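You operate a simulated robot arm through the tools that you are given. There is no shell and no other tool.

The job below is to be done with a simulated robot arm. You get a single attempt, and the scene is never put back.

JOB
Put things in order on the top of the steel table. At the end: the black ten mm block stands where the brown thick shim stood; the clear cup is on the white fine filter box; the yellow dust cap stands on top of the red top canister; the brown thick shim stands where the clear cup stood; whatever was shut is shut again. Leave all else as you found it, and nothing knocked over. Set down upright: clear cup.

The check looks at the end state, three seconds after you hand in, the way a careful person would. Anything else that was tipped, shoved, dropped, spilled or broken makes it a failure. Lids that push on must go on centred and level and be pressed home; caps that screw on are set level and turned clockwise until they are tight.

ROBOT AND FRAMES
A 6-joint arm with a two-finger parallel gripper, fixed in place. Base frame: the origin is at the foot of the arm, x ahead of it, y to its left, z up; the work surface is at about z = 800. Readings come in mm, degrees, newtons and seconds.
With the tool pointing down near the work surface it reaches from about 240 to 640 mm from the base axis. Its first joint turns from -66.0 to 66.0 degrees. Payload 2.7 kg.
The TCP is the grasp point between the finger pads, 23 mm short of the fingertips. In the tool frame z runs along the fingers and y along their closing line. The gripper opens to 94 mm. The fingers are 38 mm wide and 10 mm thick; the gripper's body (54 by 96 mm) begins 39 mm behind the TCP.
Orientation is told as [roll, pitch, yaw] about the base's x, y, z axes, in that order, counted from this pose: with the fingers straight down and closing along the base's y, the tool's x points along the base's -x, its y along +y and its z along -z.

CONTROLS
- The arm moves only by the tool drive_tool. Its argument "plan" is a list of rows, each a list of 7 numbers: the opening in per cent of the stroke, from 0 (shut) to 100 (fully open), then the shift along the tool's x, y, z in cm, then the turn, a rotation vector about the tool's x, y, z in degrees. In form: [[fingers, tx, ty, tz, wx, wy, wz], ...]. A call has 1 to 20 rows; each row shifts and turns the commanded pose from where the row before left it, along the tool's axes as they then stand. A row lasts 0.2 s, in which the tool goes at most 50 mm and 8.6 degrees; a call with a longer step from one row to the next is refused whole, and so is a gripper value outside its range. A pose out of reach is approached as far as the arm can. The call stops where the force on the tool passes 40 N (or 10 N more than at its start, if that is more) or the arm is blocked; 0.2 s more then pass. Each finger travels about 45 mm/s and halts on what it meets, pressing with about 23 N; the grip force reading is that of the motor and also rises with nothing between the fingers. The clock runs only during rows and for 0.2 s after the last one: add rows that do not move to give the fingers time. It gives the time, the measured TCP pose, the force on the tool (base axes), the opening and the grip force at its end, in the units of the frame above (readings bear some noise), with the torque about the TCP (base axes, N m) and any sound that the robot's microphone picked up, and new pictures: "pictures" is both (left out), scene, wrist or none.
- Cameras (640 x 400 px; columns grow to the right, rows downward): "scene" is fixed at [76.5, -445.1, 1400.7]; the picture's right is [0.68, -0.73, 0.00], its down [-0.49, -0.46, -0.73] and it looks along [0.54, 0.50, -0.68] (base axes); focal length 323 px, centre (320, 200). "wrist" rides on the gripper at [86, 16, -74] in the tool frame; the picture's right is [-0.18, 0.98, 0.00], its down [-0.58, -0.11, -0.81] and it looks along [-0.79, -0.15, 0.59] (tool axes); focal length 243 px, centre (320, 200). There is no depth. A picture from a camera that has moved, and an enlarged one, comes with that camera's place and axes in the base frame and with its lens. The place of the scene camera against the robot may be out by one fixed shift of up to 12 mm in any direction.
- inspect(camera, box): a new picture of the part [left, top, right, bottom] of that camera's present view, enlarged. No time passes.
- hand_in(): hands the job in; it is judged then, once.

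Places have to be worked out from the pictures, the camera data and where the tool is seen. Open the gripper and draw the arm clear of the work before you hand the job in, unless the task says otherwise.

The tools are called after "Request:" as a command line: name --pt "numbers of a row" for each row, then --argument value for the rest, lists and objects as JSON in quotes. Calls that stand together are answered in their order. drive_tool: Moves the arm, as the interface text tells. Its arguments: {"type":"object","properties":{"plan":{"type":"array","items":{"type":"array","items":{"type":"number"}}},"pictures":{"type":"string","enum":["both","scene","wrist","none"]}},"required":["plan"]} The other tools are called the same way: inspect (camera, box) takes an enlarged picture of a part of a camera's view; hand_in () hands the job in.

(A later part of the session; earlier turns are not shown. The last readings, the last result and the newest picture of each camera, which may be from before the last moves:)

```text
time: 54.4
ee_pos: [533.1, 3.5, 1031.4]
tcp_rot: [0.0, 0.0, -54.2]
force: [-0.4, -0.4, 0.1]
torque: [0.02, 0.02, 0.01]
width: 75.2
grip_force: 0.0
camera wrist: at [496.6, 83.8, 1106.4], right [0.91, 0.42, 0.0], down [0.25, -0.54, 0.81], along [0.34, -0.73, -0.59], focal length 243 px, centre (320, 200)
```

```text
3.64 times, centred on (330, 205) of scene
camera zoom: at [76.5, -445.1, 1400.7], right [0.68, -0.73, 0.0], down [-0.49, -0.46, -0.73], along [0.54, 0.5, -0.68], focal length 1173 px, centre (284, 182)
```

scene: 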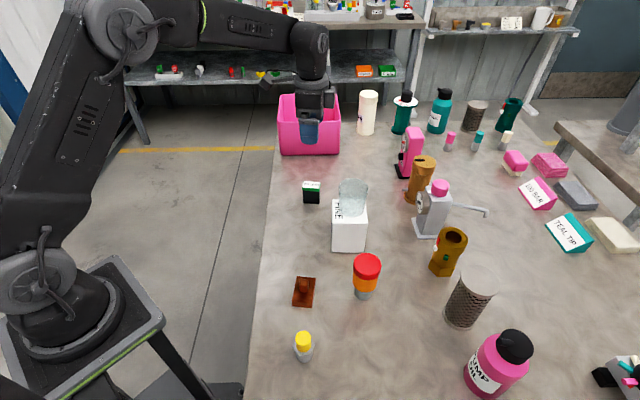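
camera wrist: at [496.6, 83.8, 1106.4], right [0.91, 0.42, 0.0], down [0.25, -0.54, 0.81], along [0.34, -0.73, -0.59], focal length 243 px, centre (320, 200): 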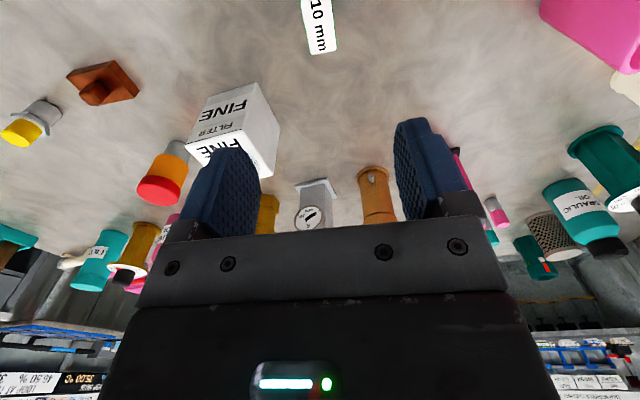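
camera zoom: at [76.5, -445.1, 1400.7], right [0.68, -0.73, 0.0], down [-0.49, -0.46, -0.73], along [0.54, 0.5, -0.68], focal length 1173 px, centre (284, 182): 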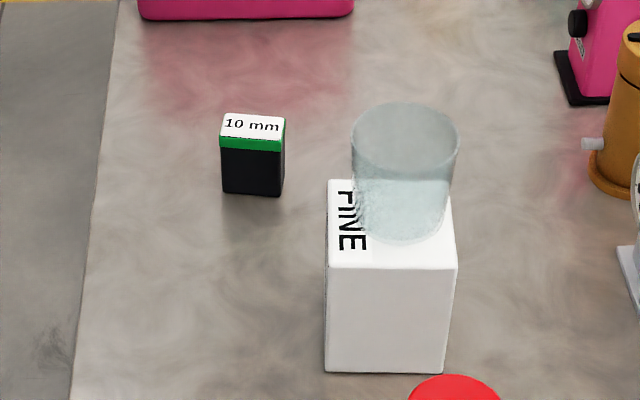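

The block stands exactly where the shim stood. Now I travel high over to the yellow-capped piece near (233,-263).

Request:
drive_tool --pt "80 -0.134 -1.199 0 0 0 0" --pt "80 -0.268 -2.398 0 0 0 0" --pt "80 -0.401 -3.596 0 0 0 0" --pt "80 -0.446 -3.996 0 0 0 0" --pt "80 -0.446 -3.996 0 0 0 0" --pt "80 -0.446 -3.996 0 0 0 0" --pt "80 -0.446 -3.996 0 0 0 0" --pt "80 -0.446 -3.996 0 0 0 0" --pt "80 -0.446 -3.996 0 0 0 0" --pt "80 -0.401 -3.596 0 0 0 0" --pt "80 -0.268 -2.398 0 0 0 0" --pt "80 -0.178 -1.598 0 0 0 0" --pt "80 -0.134 -1.199 0 0 0 0" --pt "80 0 0 3.0 0 0 0" --pt "80 0 0 3.5 0 0 0" --pt "80 0 0 3.0 0 0 0" --pt "80 0 0 0 0 0 0"

Request:
inspect --camera "wrist" --box '[250, 0, 390, 160]'

Request:
inspect --camera "scene" --box '[280, 310, 330, 370]'

```text
time: 58.0
ee_pos: [231.8, -263.1, 939.5]
tcp_rot: [-0.1, 0.1, -54.2]
force: [-0.2, -0.5, 0.4]
torque: [0.0, -0.01, 0.01]
width: 75.2
grip_force: 0.0
camera wrist: at [196.1, -183.3, 1012.6], right [0.91, 0.43, 0.0], down [0.25, -0.54, 0.81], along [0.34, -0.73, -0.59], focal length 243 px, centre (320, 200)
```

scene: 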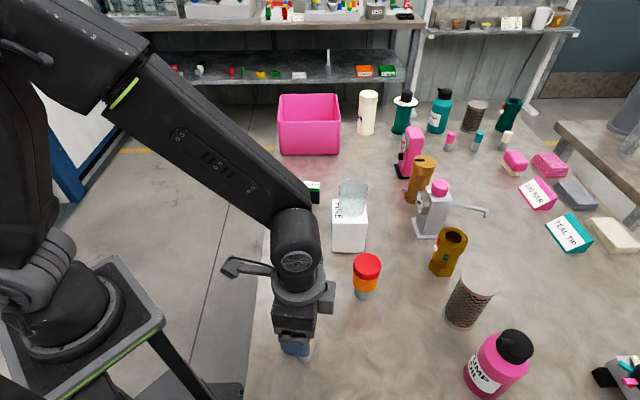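
wrist: 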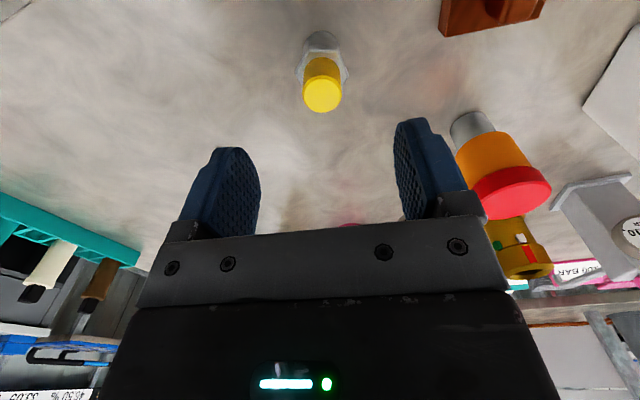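

```text
2.50 times, centred on (320, 80) of wrist
camera zoom: at [196.1, -183.3, 1012.6], right [0.91, 0.43, 0.0], down [0.25, -0.54, 0.81], along [0.34, -0.73, -0.59], focal length 606 px, centre (320, 500)
```

zoom: 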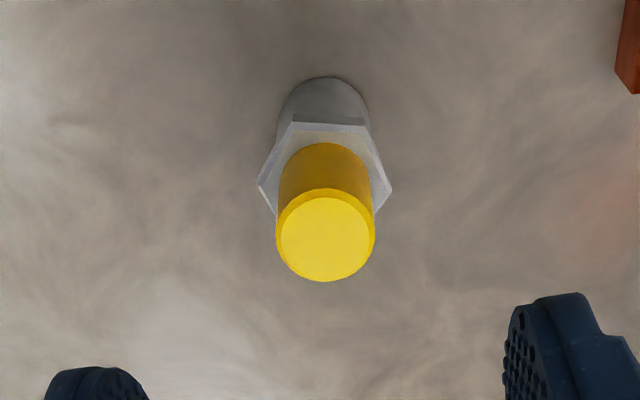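

```text
6.67 times, centred on (305, 340) of scene
camera zoom: at [76.5, -445.1, 1400.7], right [0.68, -0.73, 0.0], down [-0.49, -0.46, -0.73], along [0.54, 0.5, -0.68], focal length 2151 px, centre (420, -733)
```

zoom: 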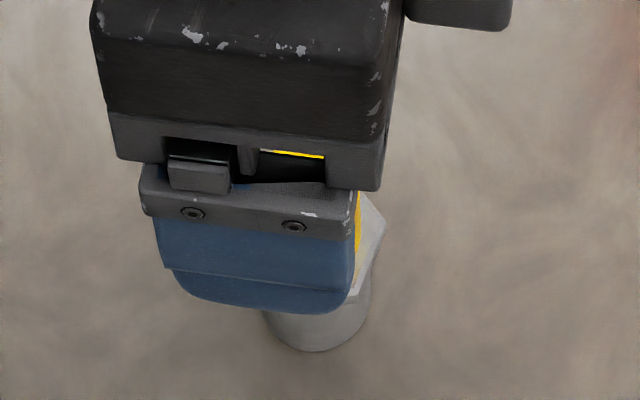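

The yellow piece is nearly under the tool: yellow cap about 26 mm wide, top z≈863, hex flange top z≈834. I shift 1.4 mm and descend to z≈888 to inspect how the yellow part meets the hex.

Request:
drive_tool --pt "80 0 0.14 1.5 0 0 0" --pt "80 0 0 2.2 0 0 0" --pt "80 0 0 1.4 0 0 0" --pt "80 0 0 0 0 0 0"

Request:
inspect --camera "wrist" --box '[275, 60, 365, 160]'

Request:
inspect --camera "wrist" --box '[220, 40, 420, 220]'

```text
time: 59.0
ee_pos: [234.6, -262.4, 888.0]
tcp_rot: [0.0, 0.1, -54.1]
force: [-0.8, 0.0, 0.3]
torque: [0.01, 0.0, -0.01]
width: 75.2
grip_force: 0.1
camera wrist: at [197.3, -183.0, 961.3], right [0.91, 0.43, 0.0], down [0.25, -0.54, 0.81], along [0.34, -0.73, -0.59], focal length 243 px, centre (320, 200)
```

scene: 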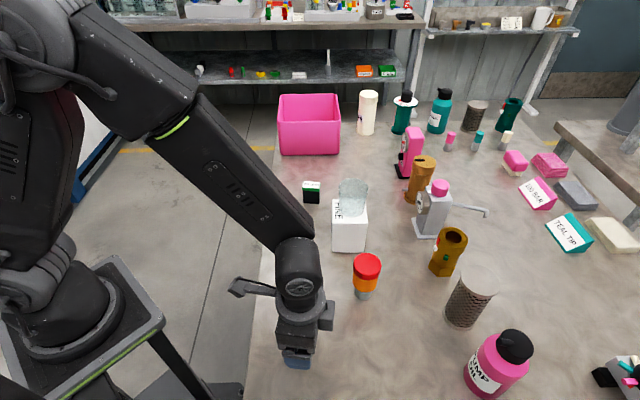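
wrist: 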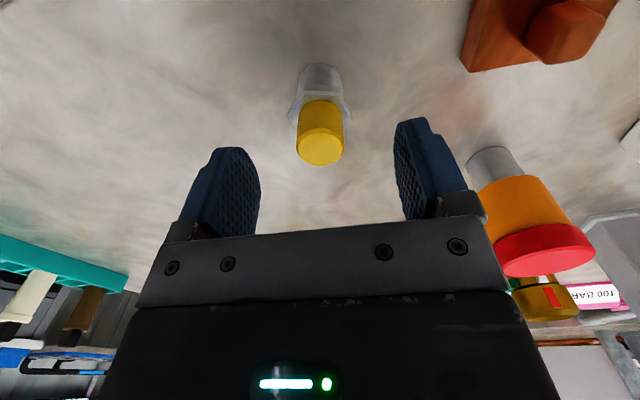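

```text
4.00 times, centred on (320, 110) of wrist
camera zoom: at [197.3, -183.0, 961.3], right [0.91, 0.43, 0.0], down [0.25, -0.54, 0.81], along [0.34, -0.73, -0.59], focal length 970 px, centre (320, 560)
```

zoom: 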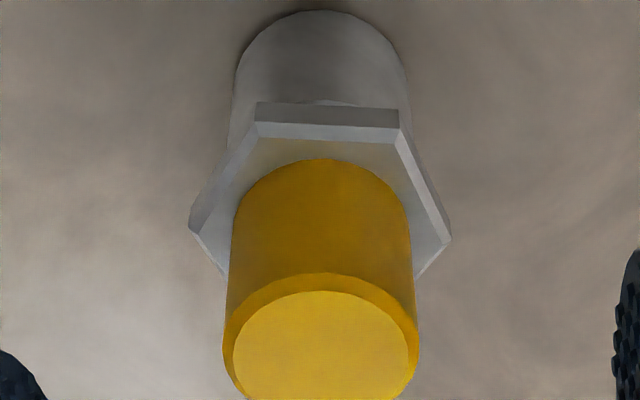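

```text
2.22 times, centred on (320, 130) of wrist
camera zoom: at [197.3, -183.0, 961.3], right [0.91, 0.43, 0.0], down [0.25, -0.54, 0.81], along [0.34, -0.73, -0.59], focal length 539 px, centre (320, 356)
```

zoom: 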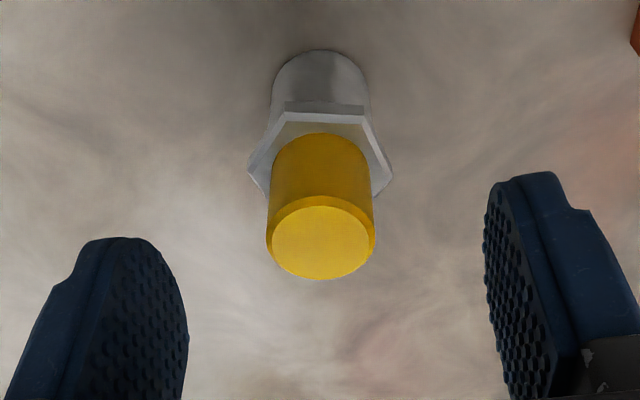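

The item is aligned; the hex top seems to be at z≈838–840, so I keep the fingertips above it: descend to z≈866 and close on the yellow part only.

Request:
drive_tool --pt "80 0 0.03 1.2 0 0 0" --pt "80 0 0 1.0 0 0 0" --pt "65 0 0 0 0 0 0" --pt "50 0 0 0 0 0 0" --pt "36 0 0 0 0 0 0" --pt "24 0 0 0 0 0 0" --pt "18 0 0 0 0 0 0" --pt "18 0 0 0 0 0 0"

Request:
inspect --camera "wrist" --box '[220, 40, 420, 240]'

Request:
inspect --camera "scene" --box '[270, 310, 340, 380]'

```text
time: 60.8
ee_pos: [234.0, -262.2, 865.2]
tcp_rot: [0.0, 0.0, -54.2]
force: [0.1, -0.3, 0.2]
torque: [0.02, 0.02, -0.04]
width: 25.1
grip_force: 22.4
camera wrist: at [196.8, -183.2, 938.1], right [0.91, 0.43, 0.0], down [0.25, -0.54, 0.81], along [0.34, -0.73, -0.59], focal length 243 px, centre (320, 200)
```

scene: 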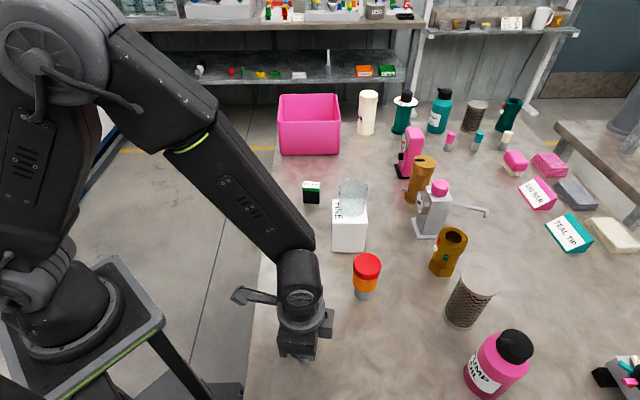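
wrist: 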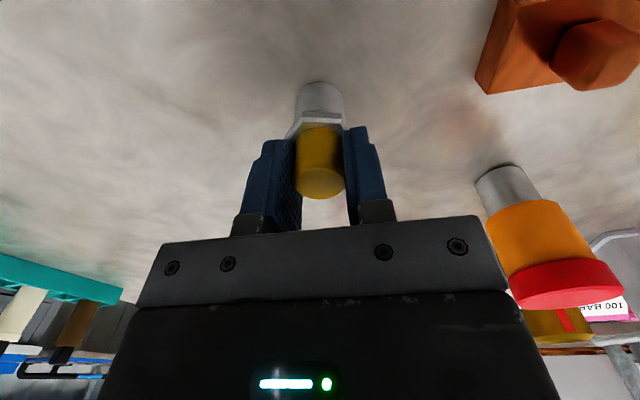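

```text
2.00 times, centred on (320, 140) of wrist
camera zoom: at [196.8, -183.2, 938.1], right [0.91, 0.43, 0.0], down [0.25, -0.54, 0.81], along [0.34, -0.73, -0.59], focal length 485 px, centre (320, 320)
```

zoom: 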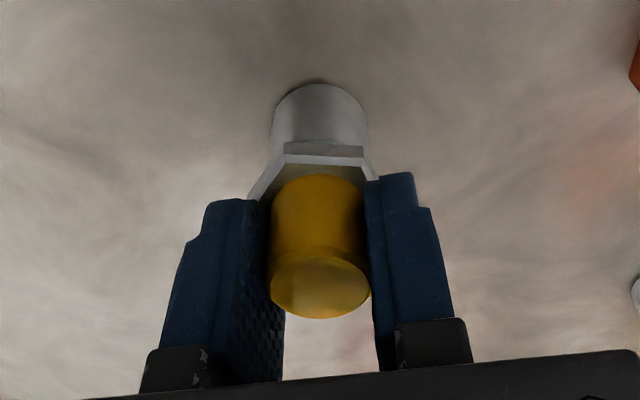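

```text
5.71 times, centred on (305, 345) of scene
camera zoom: at [76.5, -445.1, 1400.7], right [0.68, -0.73, 0.0], down [-0.49, -0.46, -0.73], along [0.54, 0.5, -0.68], focal length 1844 px, centre (406, -629)
```

zoom: 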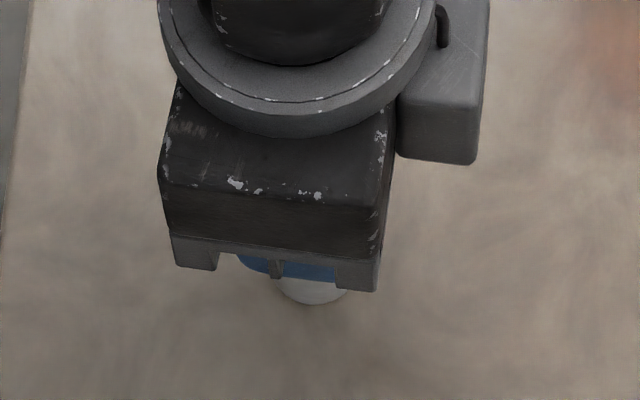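

Gripped at 25.1 mm on the yellow part. I lift only 1 cm to see whether the grey fitting comes along.

Request:
drive_tool --pt "18 0 0 -0.3 0 0 0" --pt "18 0 0 -0.4 0 0 0" --pt "18 0 0 -0.3 0 0 0" --pt "18 0 0 0 0 0 0"

Request:
inspect --camera "wrist" --box '[220, 40, 420, 240]'

Request:
inspect --camera "scene" --box '[270, 310, 340, 380]'

```text
time: 61.8
ee_pos: [235.5, -262.5, 874.8]
tcp_rot: [0.0, 0.0, -54.2]
force: [-0.1, -0.6, -0.8]
torque: [0.03, -0.02, -0.03]
width: 25.1
grip_force: 23.0
camera wrist: at [198.8, -183.1, 948.6], right [0.91, 0.43, 0.0], down [0.25, -0.54, 0.81], along [0.34, -0.73, -0.59], focal length 243 px, centre (320, 200)
```

scene: 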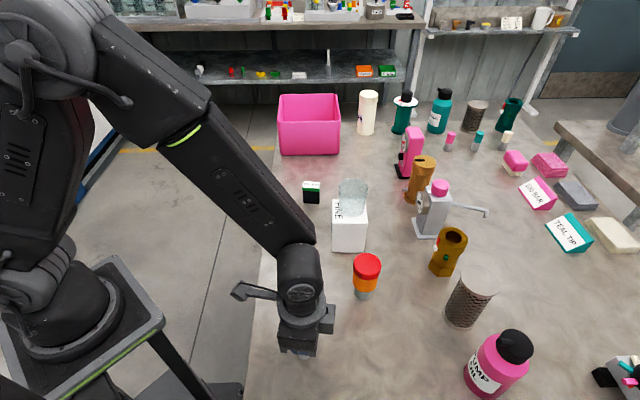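
wrist: 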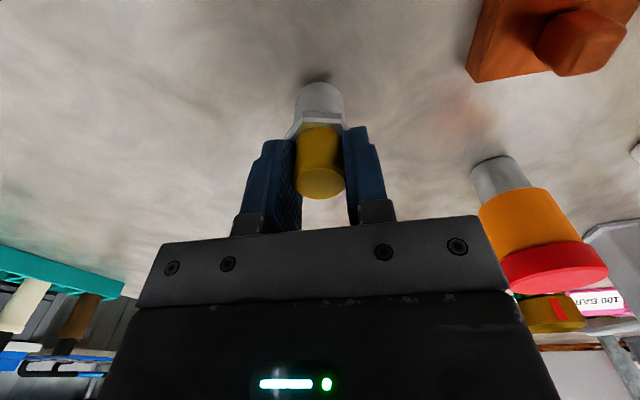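

```text
2.00 times, centred on (320, 140) of wrist
camera zoom: at [198.8, -183.1, 948.6], right [0.91, 0.43, 0.0], down [0.25, -0.54, 0.81], along [0.34, -0.73, -0.59], focal length 485 px, centre (320, 320)
```

zoom: 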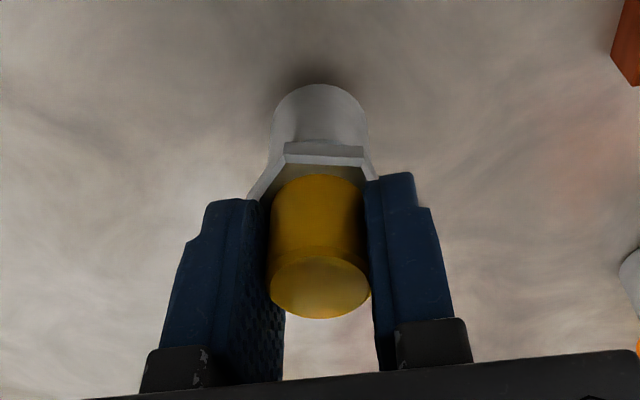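

```text
5.71 times, centred on (305, 345) of scene
camera zoom: at [76.5, -445.1, 1400.7], right [0.68, -0.73, 0.0], down [-0.49, -0.46, -0.73], along [0.54, 0.5, -0.68], focal length 1844 px, centre (406, -629)
```

zoom: 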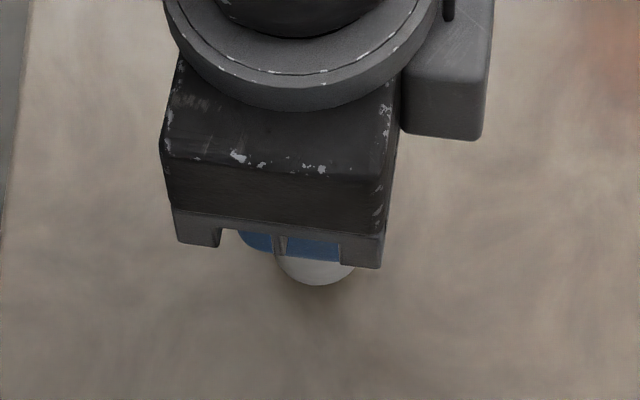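

The whole piece (yellow grip, hex and grey stem) rises as one light body, so the dust cap is a single item to be stood on the canister. I lift higher and study the canister from here.

Request:
drive_tool --pt "18 0 0 -1.0 0 0 0" --pt "18 0 0 -2.0 0 0 0" --pt "18 0 0 -3.0 0 0 0" --pt "18 0 0 -3.5 0 0 0" --pt "18 0 0 -3.0 0 0 0" --pt "18 0 0 -1.5 0 0 0" --pt "18 0 0 -0.5 0 0 0" --pt "18 0 0 0 0 0 0"

Request:
inspect --camera "wrist" --box '[420, 40, 580, 200]'

Request:
inspect --camera "scene" --box '[325, 235, 405, 315]'

Request:
inspect --camera "scene" --box '[250, 260, 350, 380]'

```text
time: 63.6
ee_pos: [235.8, -263.3, 1019.3]
tcp_rot: [-0.1, -0.1, -54.3]
force: [1.3, -0.4, -1.0]
torque: [0.0, -0.01, 0.02]
width: 25.1
grip_force: 22.9
camera wrist: at [199.2, -184.7, 1093.1], right [0.91, 0.43, 0.0], down [0.25, -0.54, 0.81], along [0.34, -0.73, -0.59], focal length 243 px, centre (320, 200)
```

scene: 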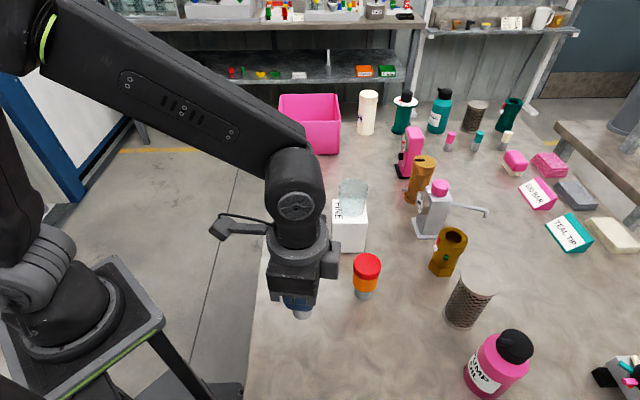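
wrist: 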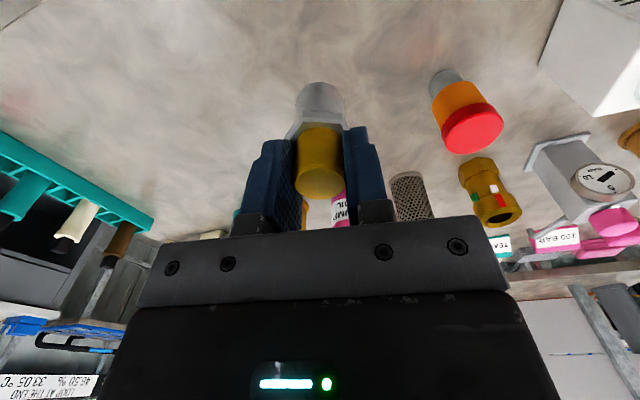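

```text
2.50 times, centred on (500, 120) of wrist
camera zoom: at [199.2, -184.7, 1093.1], right [0.91, 0.43, 0.0], down [0.25, -0.54, 0.81], along [0.34, -0.73, -0.59], focal length 606 px, centre (-130, 400)
```

zoom: 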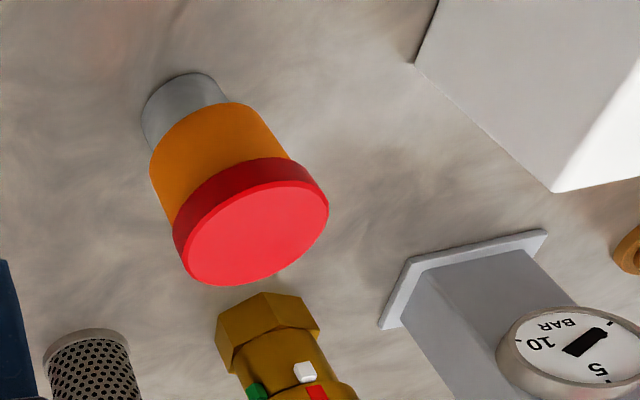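

```text
5.00 times, centred on (365, 275) of scene
camera zoom: at [76.5, -445.1, 1400.7], right [0.68, -0.73, 0.0], down [-0.49, -0.46, -0.73], along [0.54, 0.5, -0.68], focal length 1613 px, centre (95, -175)
```

zoom: 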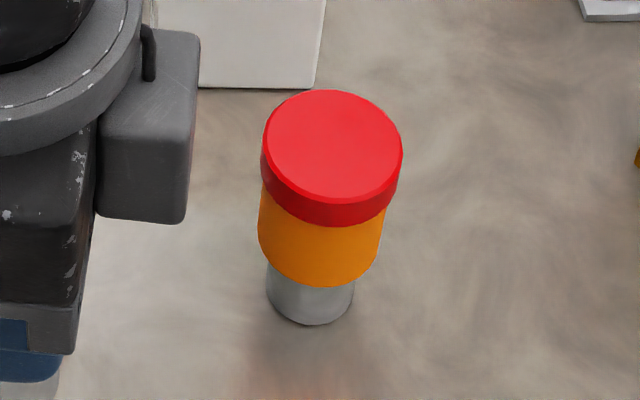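

```text
3.33 times, centred on (300, 320) of scene
camera zoom: at [76.5, -445.1, 1400.7], right [0.68, -0.73, 0.0], down [-0.49, -0.46, -0.73], along [0.54, 0.5, -0.68], focal length 1075 px, centre (387, -200)
```

zoom: 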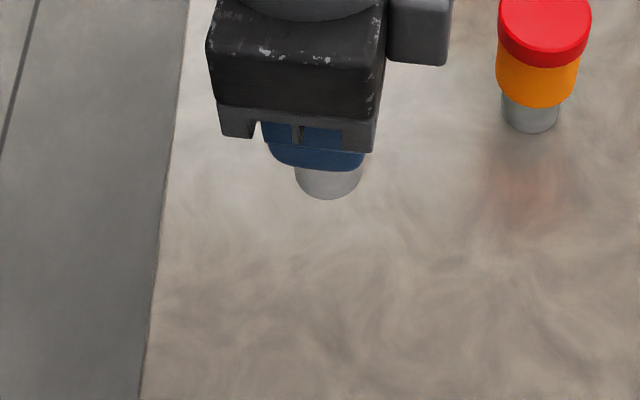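

The dust cap is in hand and its old place is clear. I estimate the canister axis at about (404.5,-261), top z≈899, and move over it at the present height for a finer look.

Request:
drive_tool --pt "18 -0.58 0.83 0 0 0 0" --pt "18 -1.16 1.66 0 0 0 0" --pt "18 -1.74 2.489 0 0 0 0" --pt "18 -1.934 2.766 0 0 0 0" --pt "18 -1.74 2.489 0 0 0 0" --pt "18 -1.354 1.936 0 0 0 0" --pt "18 -0.774 1.106 0 0 0 0" --pt "18 -0.387 0.553 0 0 0 0" --pt "18 0 0 0 0 0 0" --pt "18 0 0 0 0 0 0"

Request:
inspect --camera "wrist" --box '[240, 0, 400, 200]'

Request:
inspect --camera "scene" --box '[320, 210, 420, 310]'

```text
time: 65.8
ee_pos: [403.2, -260.0, 1020.9]
tcp_rot: [-0.1, -0.1, -54.2]
force: [0.6, 0.1, 0.0]
torque: [0.01, 0.01, 0.01]
width: 25.3
grip_force: 23.1
camera wrist: at [367.6, -180.4, 1094.3], right [0.91, 0.42, 0.0], down [0.25, -0.54, 0.81], along [0.34, -0.73, -0.59], focal length 243 px, centre (320, 200)
```

scene: 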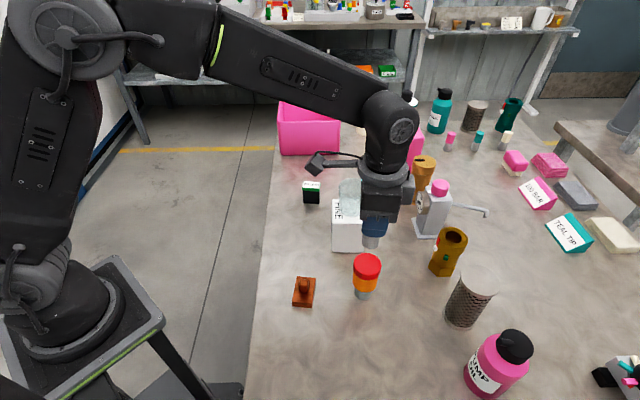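
wrist: 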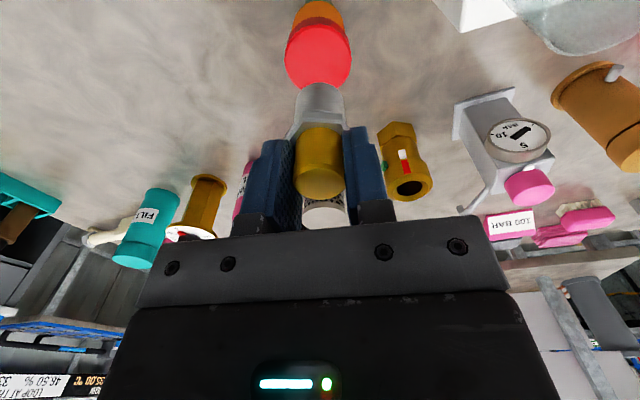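

```text
2.00 times, centred on (320, 100) of wrist
camera zoom: at [367.6, -180.4, 1094.3], right [0.91, 0.42, 0.0], down [0.25, -0.54, 0.81], along [0.34, -0.73, -0.59], focal length 485 px, centre (320, 400)
```

zoom: 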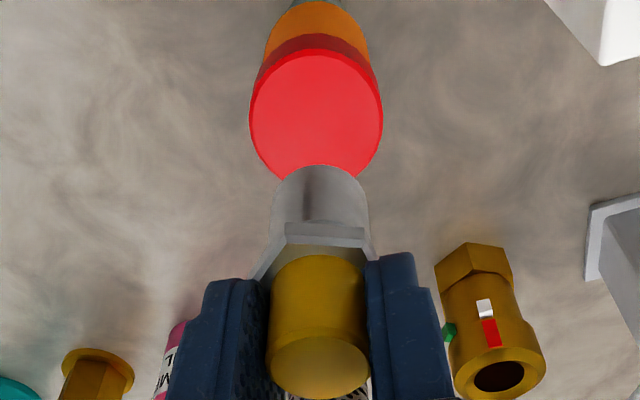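

```text
4.00 times, centred on (370, 260) of scene
camera zoom: at [76.5, -445.1, 1400.7], right [0.68, -0.73, 0.0], down [-0.49, -0.46, -0.73], along [0.54, 0.5, -0.68], focal length 1290 px, centre (120, -40)
```

zoom: 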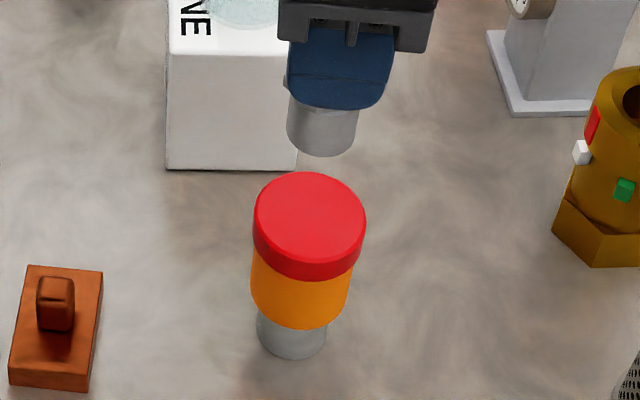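

The canister top is centred about 1.5 mm off in each tool axis; I correct and descend to z≈976, leaving the stem roughly a centimetre above the lid, then look again.

Request:
drive_tool --pt "18 0.15 -0.15 0.6 0 0 0" --pt "18 0 0 1.2 0 0 0" --pt "18 0 0 1.3 0 0 0" --pt "18 0 0 0.9 0 0 0" --pt "18 0 0 0.4 0 0 0" --pt "18 0 0 0 0 0 0"

Request:
inspect --camera "wrist" --box '[240, 20, 400, 220]'

Request:
inspect --camera "scene" --box '[330, 220, 410, 310]'

```text
time: 67.2
ee_pos: [401.3, -260.8, 975.3]
tcp_rot: [-0.1, 0.0, -54.2]
force: [1.2, 0.6, -0.1]
torque: [0.02, -0.04, 0.04]
width: 25.2
grip_force: 23.5
camera wrist: at [365.6, -179.7, 1049.4], right [0.91, 0.43, 0.0], down [0.25, -0.54, 0.81], along [0.34, -0.73, -0.59], focal length 243 px, centre (320, 200)
```

scene: 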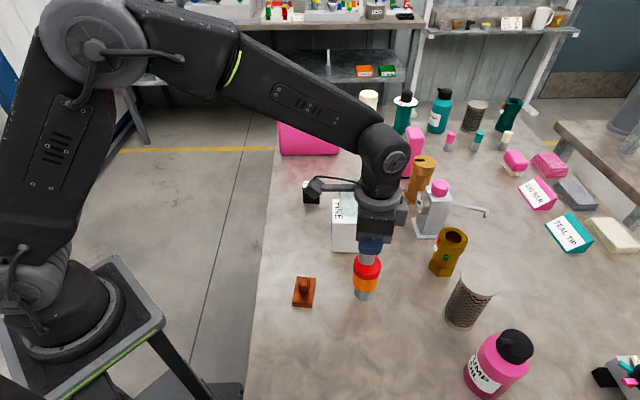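
wrist: 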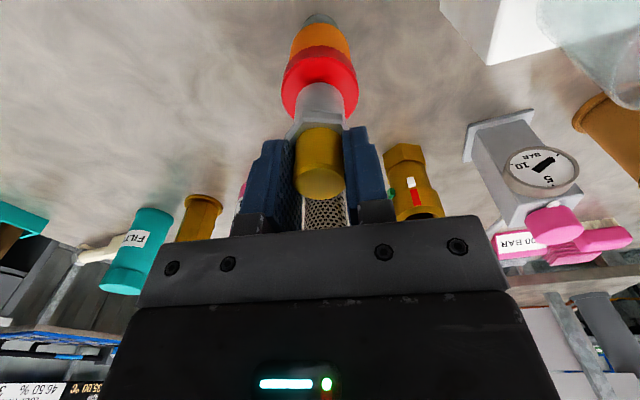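

```text
2.00 times, centred on (320, 120) of wrist
camera zoom: at [365.6, -179.7, 1049.4], right [0.91, 0.43, 0.0], down [0.25, -0.54, 0.81], along [0.34, -0.73, -0.59], focal length 485 px, centre (320, 360)
```

zoom: 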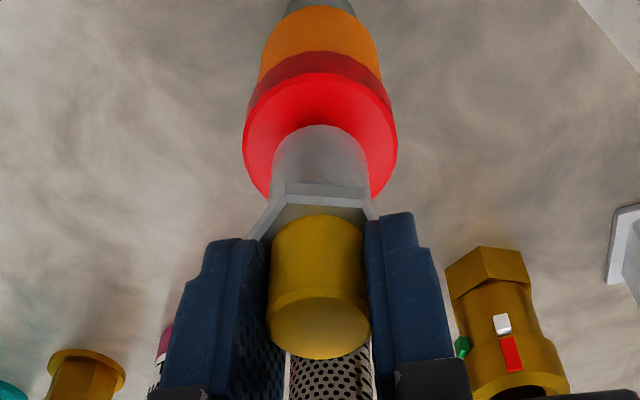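

```text
4.44 times, centred on (370, 265) of scene
camera zoom: at [76.5, -445.1, 1400.7], right [0.68, -0.73, 0.0], down [-0.49, -0.46, -0.73], along [0.54, 0.5, -0.68], focal length 1434 px, centre (98, -89)
```

zoom: 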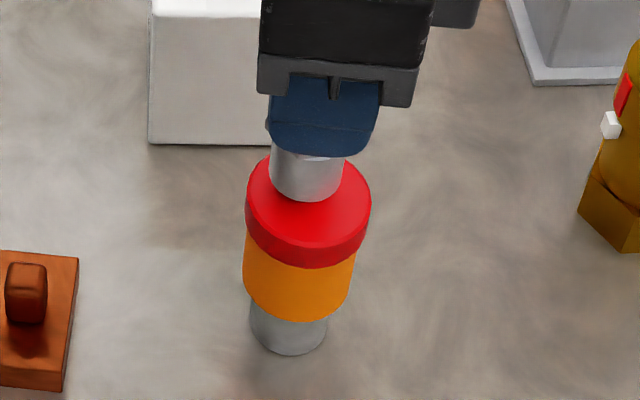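

Laterally centred; the views agree the cap should shift about 1.7 mm along tool −x. I apply that and lower to ~2–5 mm above the lid.

Request:
drive_tool --pt "18 -0.17 0 0.3 0 0 0" --pt "18 0 0 0.3 0 0 0" --pt "18 0 0 0.2 0 0 0" --pt "18 0 0 0 0 0 0"

Request:
inspect --camera "wrist" --box '[260, 20, 380, 170]'

Request:
inspect --camera "scene" --box '[340, 230, 400, 300]'

```text
time: 68.2
ee_pos: [402.6, -261.4, 967.7]
tcp_rot: [0.0, 0.0, -54.1]
force: [-0.3, 0.6, 0.1]
torque: [-0.02, 0.0, -0.04]
width: 25.1
grip_force: 22.4
camera wrist: at [366.5, -181.0, 1041.7], right [0.91, 0.42, 0.0], down [0.25, -0.54, 0.81], along [0.34, -0.73, -0.59], focal length 243 px, centre (320, 200)
```

scene: 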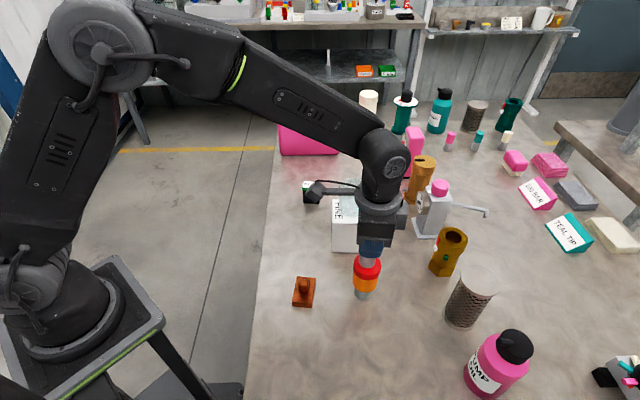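
wrist: 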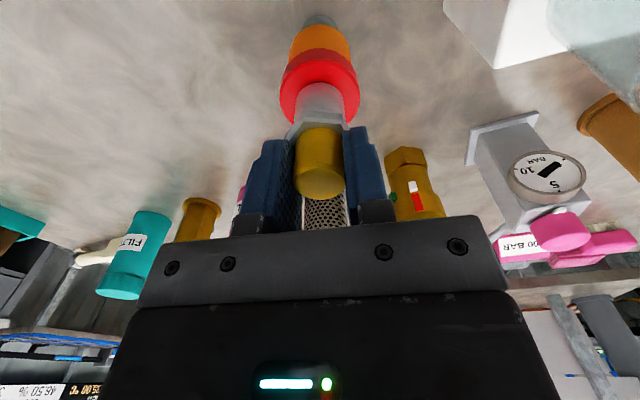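

```text
2.67 times, centred on (320, 95) of wrist
camera zoom: at [366.5, -181.0, 1041.7], right [0.91, 0.42, 0.0], down [0.25, -0.54, 0.81], along [0.34, -0.73, -0.59], focal length 647 px, centre (320, 480)
```

zoom: 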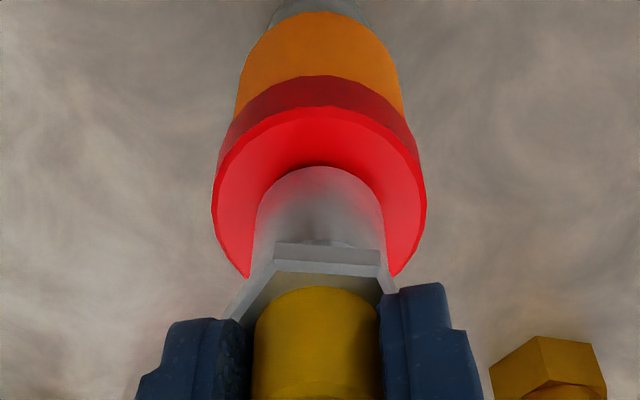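

```text
5.71 times, centred on (370, 265) of scene
camera zoom: at [76.5, -445.1, 1400.7], right [0.68, -0.73, 0.0], down [-0.49, -0.46, -0.73], along [0.54, 0.5, -0.68], focal length 1844 px, centre (34, -171)
```

zoom: 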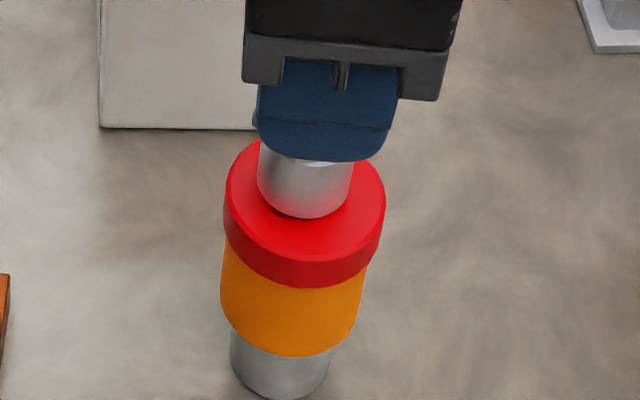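

Stem and lid are concentric in both views. I lower in small steps, watching for contact.

Request:
drive_tool --pt "18 0 0 0.1 0 0 0" --pt "18 0 0 0.08 0 0 0" --pt "18 0 0 0 0 0 0" --pictures "none"

Request:
drive_tool --pt "18 0 0 0.08 0 0 0" --pt "18 0 0 0 0 0 0" --pictures "none"

```text
time: 69.0
ee_pos: [403.7, -261.2, 966.2]
tcp_rot: [0.0, -0.1, -54.2]
force: [-0.3, 0.1, -1.1]
torque: [0.01, 0.06, 0.01]
width: 25.1
grip_force: 23.0
```

```text
time: 69.6
ee_pos: [403.6, -260.7, 964.7]
tcp_rot: [0.0, 0.1, -54.2]
force: [0.6, 0.0, -0.8]
torque: [0.0, -0.02, 0.01]
width: 25.0
grip_force: 23.1
```

No contact yet; continuing with sub-millimetre steps.

Request:
drive_tool --pt "18 0 0 0.08 0 0 0" --pt "18 0 0 0 0 0 0" --pictures "none"

Request:
drive_tool --pt "18 0 0 0.06 0 0 0" --pt "18 0 0 0 0 0 0"

Request:
inspect --camera "scene" --box '[340, 230, 400, 300]'

Request:
inspect --camera "wrist" --box '[260, 20, 380, 170]'

```text
time: 70.2
ee_pos: [403.4, -262.0, 963.1]
tcp_rot: [-0.1, -0.1, -54.3]
force: [1.1, 0.1, -0.6]
torque: [-0.03, 0.03, -0.02]
width: 25.2
grip_force: 23.5
```

```text
time: 70.8
ee_pos: [402.4, -261.1, 963.7]
tcp_rot: [0.1, 0.1, -54.2]
force: [-1.5, 0.4, 1.3]
torque: [0.03, 0.02, -0.01]
width: 25.4
grip_force: 22.3
camera wrist: at [366.5, -181.6, 1038.1], right [0.91, 0.42, 0.0], down [0.25, -0.54, 0.81], along [0.34, -0.73, -0.59], focal length 243 px, centre (320, 200)
```

scene: 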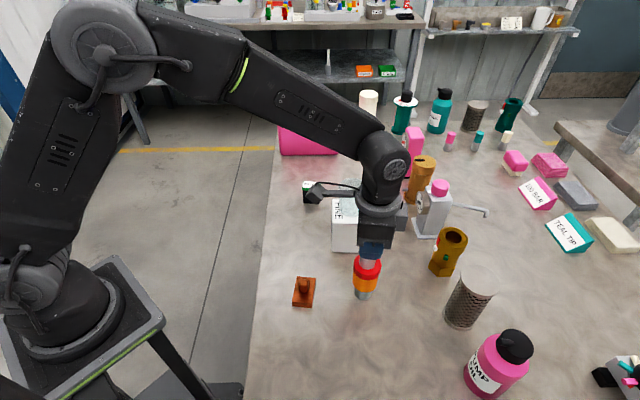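
wrist: 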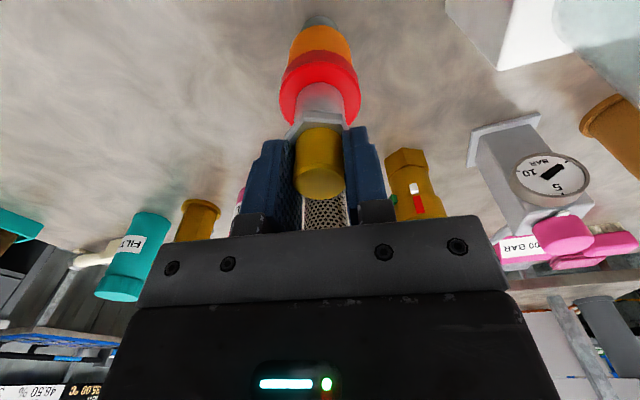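

```text
5.71 times, centred on (370, 265) of scene
camera zoom: at [76.5, -445.1, 1400.7], right [0.68, -0.73, 0.0], down [-0.49, -0.46, -0.73], along [0.54, 0.5, -0.68], focal length 1844 px, centre (34, -171)
```

zoom: 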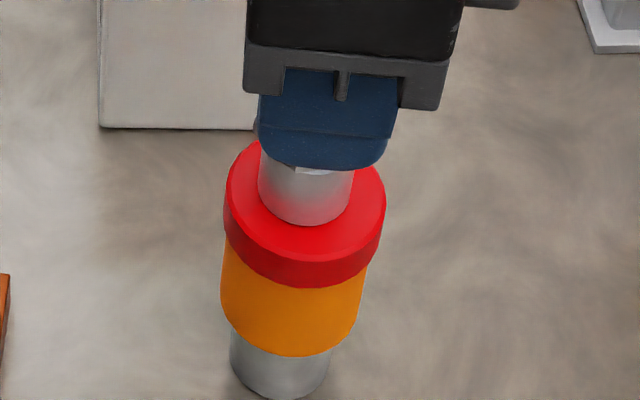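

```text
2.67 times, centred on (320, 95) of wrist
camera zoom: at [366.5, -181.6, 1038.1], right [0.91, 0.42, 0.0], down [0.25, -0.54, 0.81], along [0.34, -0.73, -0.59], focal length 647 px, centre (320, 480)
```

zoom: 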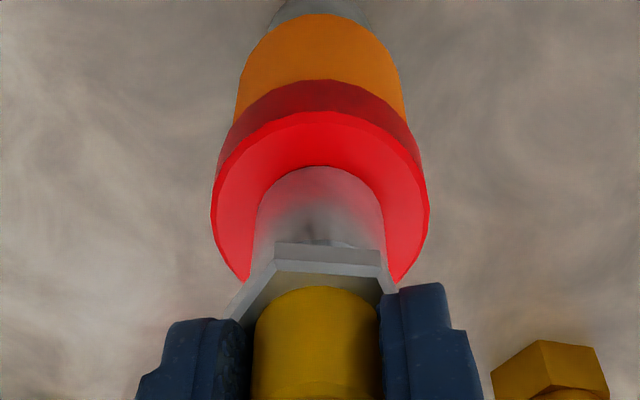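

Force shifted by about +2 N, which may be first touch. One more 0.5 mm step to confirm.

Request:
drive_tool --pt "18 0 0 0.05 0 0 0" --pt "18 0 0 0 0 0 0" --pictures "none"

```text
time: 71.4
ee_pos: [402.5, -262.4, 965.1]
tcp_rot: [0.0, -0.2, -54.3]
force: [1.0, 0.7, 3.6]
torque: [0.08, 0.0, 0.0]
width: 24.8
grip_force: 23.3
```

Contact confirmed (≈3.6 N). I open the fingers gently.

Request:
drive_tool --pt "27 0 0 0 0 0 0" --pt "31 0 0 0 0 0 0" --pt "36 0 0 0 0 0 0" --pt "45 0 0 0 0 0 0" --pt "55 0 0 0 0 0 0" --pt "60 0 0 0 0 0 0" --pt "60 0 0 0 0 0 0"

Request:
inspect --camera "scene" --box '[340, 230, 400, 300]'

Request:
inspect --camera "wrist" --box '[220, 20, 420, 220]'

```text
time: 73.0
ee_pos: [401.9, -262.0, 962.8]
tcp_rot: [0.0, 0.0, -54.2]
force: [-0.1, 0.3, -0.1]
torque: [-0.01, 0.0, 0.0]
width: 56.3
grip_force: 0.1
camera wrist: at [366.1, -181.9, 1037.7], right [0.91, 0.42, 0.0], down [0.25, -0.54, 0.81], along [0.34, -0.73, -0.59], focal length 243 px, centre (320, 200)
```

scene: 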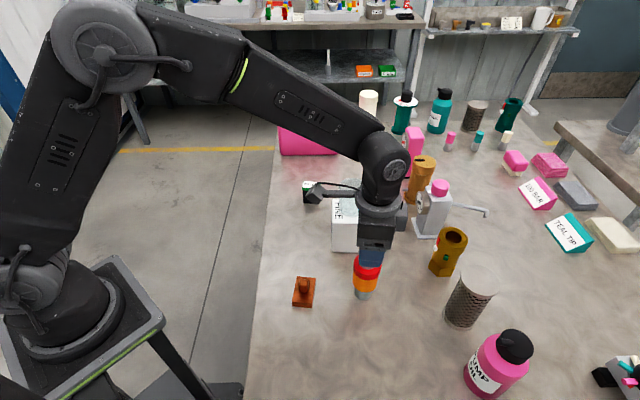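
wrist: 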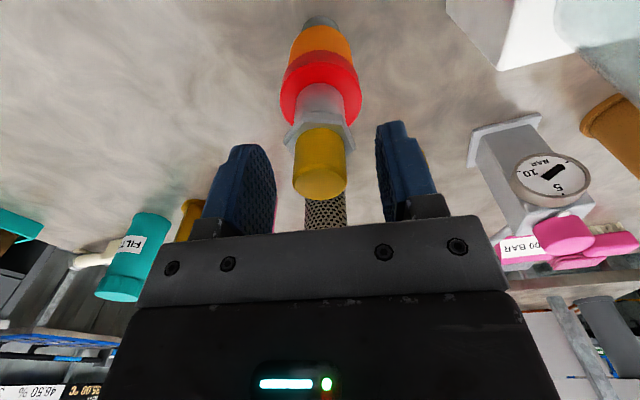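

```text
5.71 times, centred on (370, 265) of scene
camera zoom: at [76.5, -445.1, 1400.7], right [0.68, -0.73, 0.0], down [-0.49, -0.46, -0.73], along [0.54, 0.5, -0.68], focal length 1844 px, centre (34, -171)
```

zoom: 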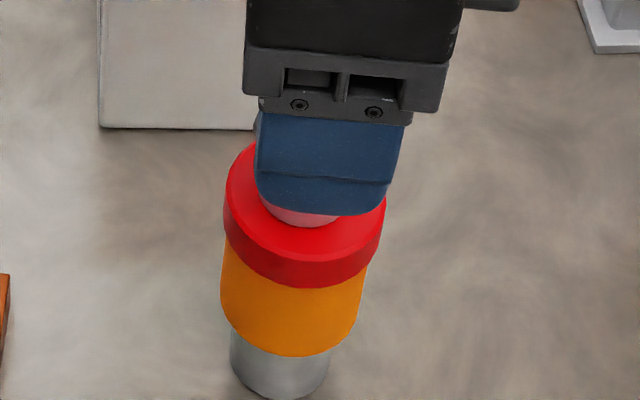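

```text
2.00 times, centred on (320, 120) of wrist
camera zoom: at [366.1, -181.9, 1037.7], right [0.91, 0.42, 0.0], down [0.25, -0.54, 0.81], along [0.34, -0.73, -0.59], focal length 485 px, centre (320, 360)
```

zoom: 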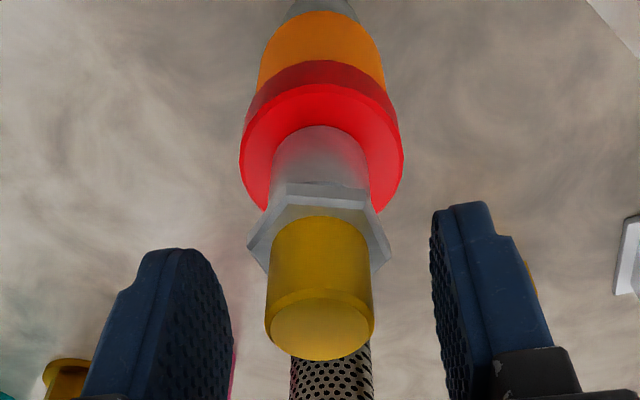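

The dust cap stands free and centred on the red lid. I lift straight up slowly, then higher, clear of it.

Request:
drive_tool --pt "60 0 0 -0.6 0 0 0" --pt "60 0 0 -1.2 0 0 0" --pt "60 0 0 -1.8 0 0 0" --pt "60 0 0 -2.5 0 0 0" --pt "60 0 0 -2.5 0 0 0" --pt "60 0 0 -2.0 0 0 0" --pt "60 0 0 0 0 0 0"

Request:
inspect --camera "scene" --box '[330, 220, 410, 310]'

Request:
inspect --camera "wrist" --box '[220, 0, 420, 200]'

```text
time: 74.6
ee_pos: [401.8, -260.2, 1070.2]
tcp_rot: [0.0, 0.1, -54.3]
force: [-0.7, 0.3, 0.6]
torque: [0.0, 0.0, 0.03]
width: 56.6
grip_force: 0.0
camera wrist: at [365.4, -181.9, 1143.3], right [0.91, 0.42, 0.0], down [0.25, -0.54, 0.81], along [0.34, -0.73, -0.59], focal length 243 px, centre (320, 200)
```

scene: 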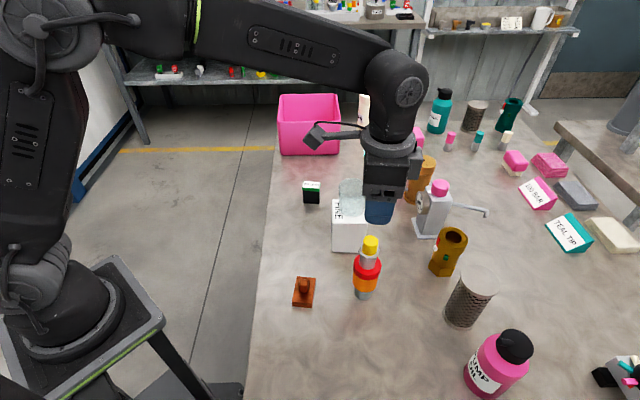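
wrist: 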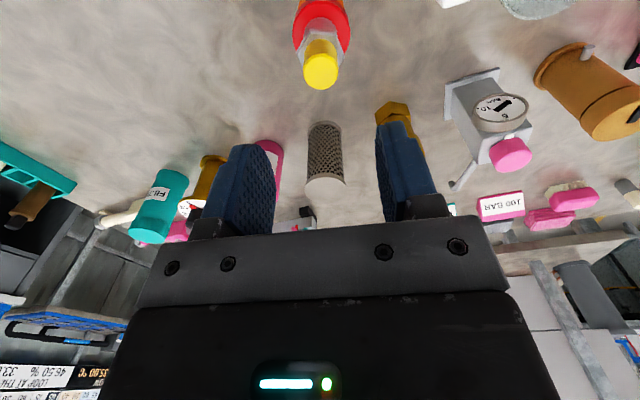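

```text
4.44 times, centred on (370, 265) of scene
camera zoom: at [76.5, -445.1, 1400.7], right [0.68, -0.73, 0.0], down [-0.49, -0.46, -0.73], along [0.54, 0.5, -0.68], focal length 1434 px, centre (98, -89)
```

zoom: 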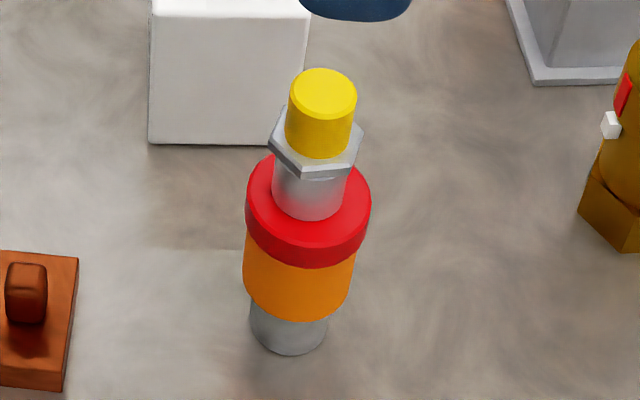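

```text
2.00 times, centred on (320, 100) of wrist
camera zoom: at [365.4, -181.9, 1143.3], right [0.91, 0.42, 0.0], down [0.25, -0.54, 0.81], along [0.34, -0.73, -0.59], focal length 485 px, centre (320, 400)
```

zoom: 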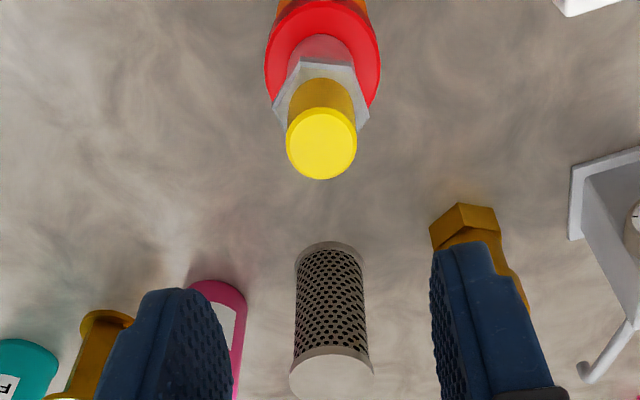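

The dust cap stands upright and centred on the canister, which has not moved. I retract the arm back towards its base, high above the table, and open the gripper for a final overview.

Request:
drive_tool --pt "60 1.9 0.12 -0.4 0 0 0" --pt "80 3.2 0.2 -0.4 0 0 0" --pt "100 3.8 0.25 -0.4 0 0 0" --pt "100 3.8 0.25 -0.4 0 0 0" --pt "100 3.4 0.22 -0.4 0 0 0" --pt "100 1.9 0.12 0 0 0 0" --pt "100 0 0 0 0 0 0" --pt "100 0 0 0 0 0 0"

Request:
inspect --camera "scene" --box '[260, 160, 420, 380]'

Request:
inspect --camera "scene" --box '[320, 165, 380, 260]'

Request:
inspect --camera "scene" --box '[380, 80, 640, 280]'

```text
time: 76.4
ee_pos: [305.1, -106.4, 1092.2]
tcp_rot: [0.1, 0.0, -54.3]
force: [-0.6, 0.4, 0.0]
torque: [-0.02, -0.01, 0.0]
width: 94.2
grip_force: 0.0
camera wrist: at [270.1, -26.6, 1165.5], right [0.91, 0.42, 0.0], down [0.25, -0.54, 0.81], along [0.34, -0.73, -0.59], focal length 243 px, centre (320, 200)
```

scene: 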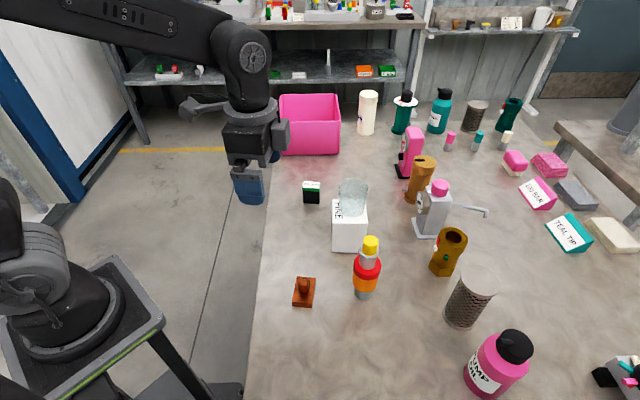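
wrist: 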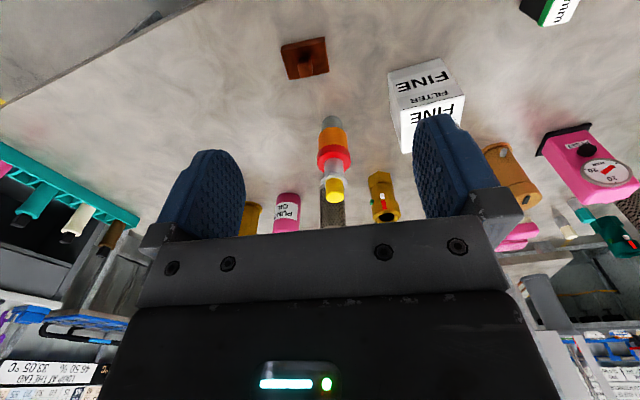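

```text
1.82 times, centred on (340, 270) of scene
camera zoom: at [76.5, -445.1, 1400.7], right [0.68, -0.73, 0.0], down [-0.49, -0.46, -0.73], along [0.54, 0.5, -0.68], focal length 587 px, centre (284, 73)
```

zoom: 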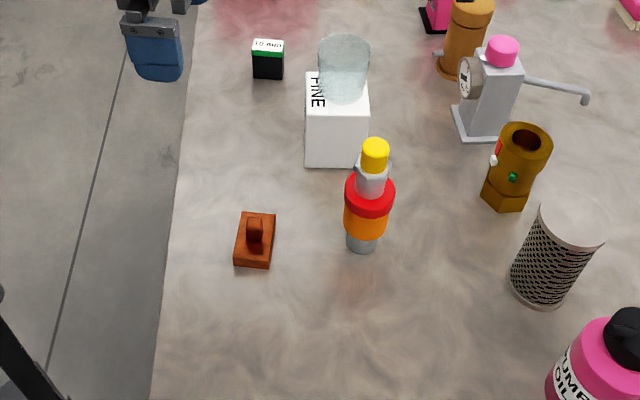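

```text
4.21 times, centred on (350, 212) of scene
camera zoom: at [76.5, -445.1, 1400.7], right [0.68, -0.73, 0.0], down [-0.49, -0.46, -0.73], along [0.54, 0.5, -0.68], focal length 1358 px, centre (194, 147)
```

zoom: 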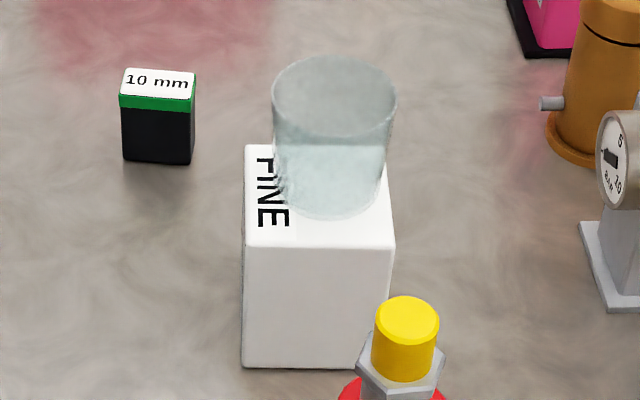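

```text
2.00 times, centred on (510, 180) of scene
camera zoom: at [76.5, -445.1, 1400.7], right [0.68, -0.73, 0.0], down [-0.49, -0.46, -0.73], along [0.54, 0.5, -0.68], focal length 645 px, centre (-60, 240)
```

zoom: 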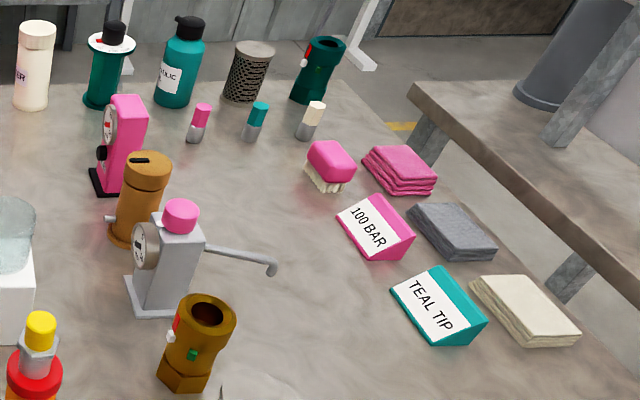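

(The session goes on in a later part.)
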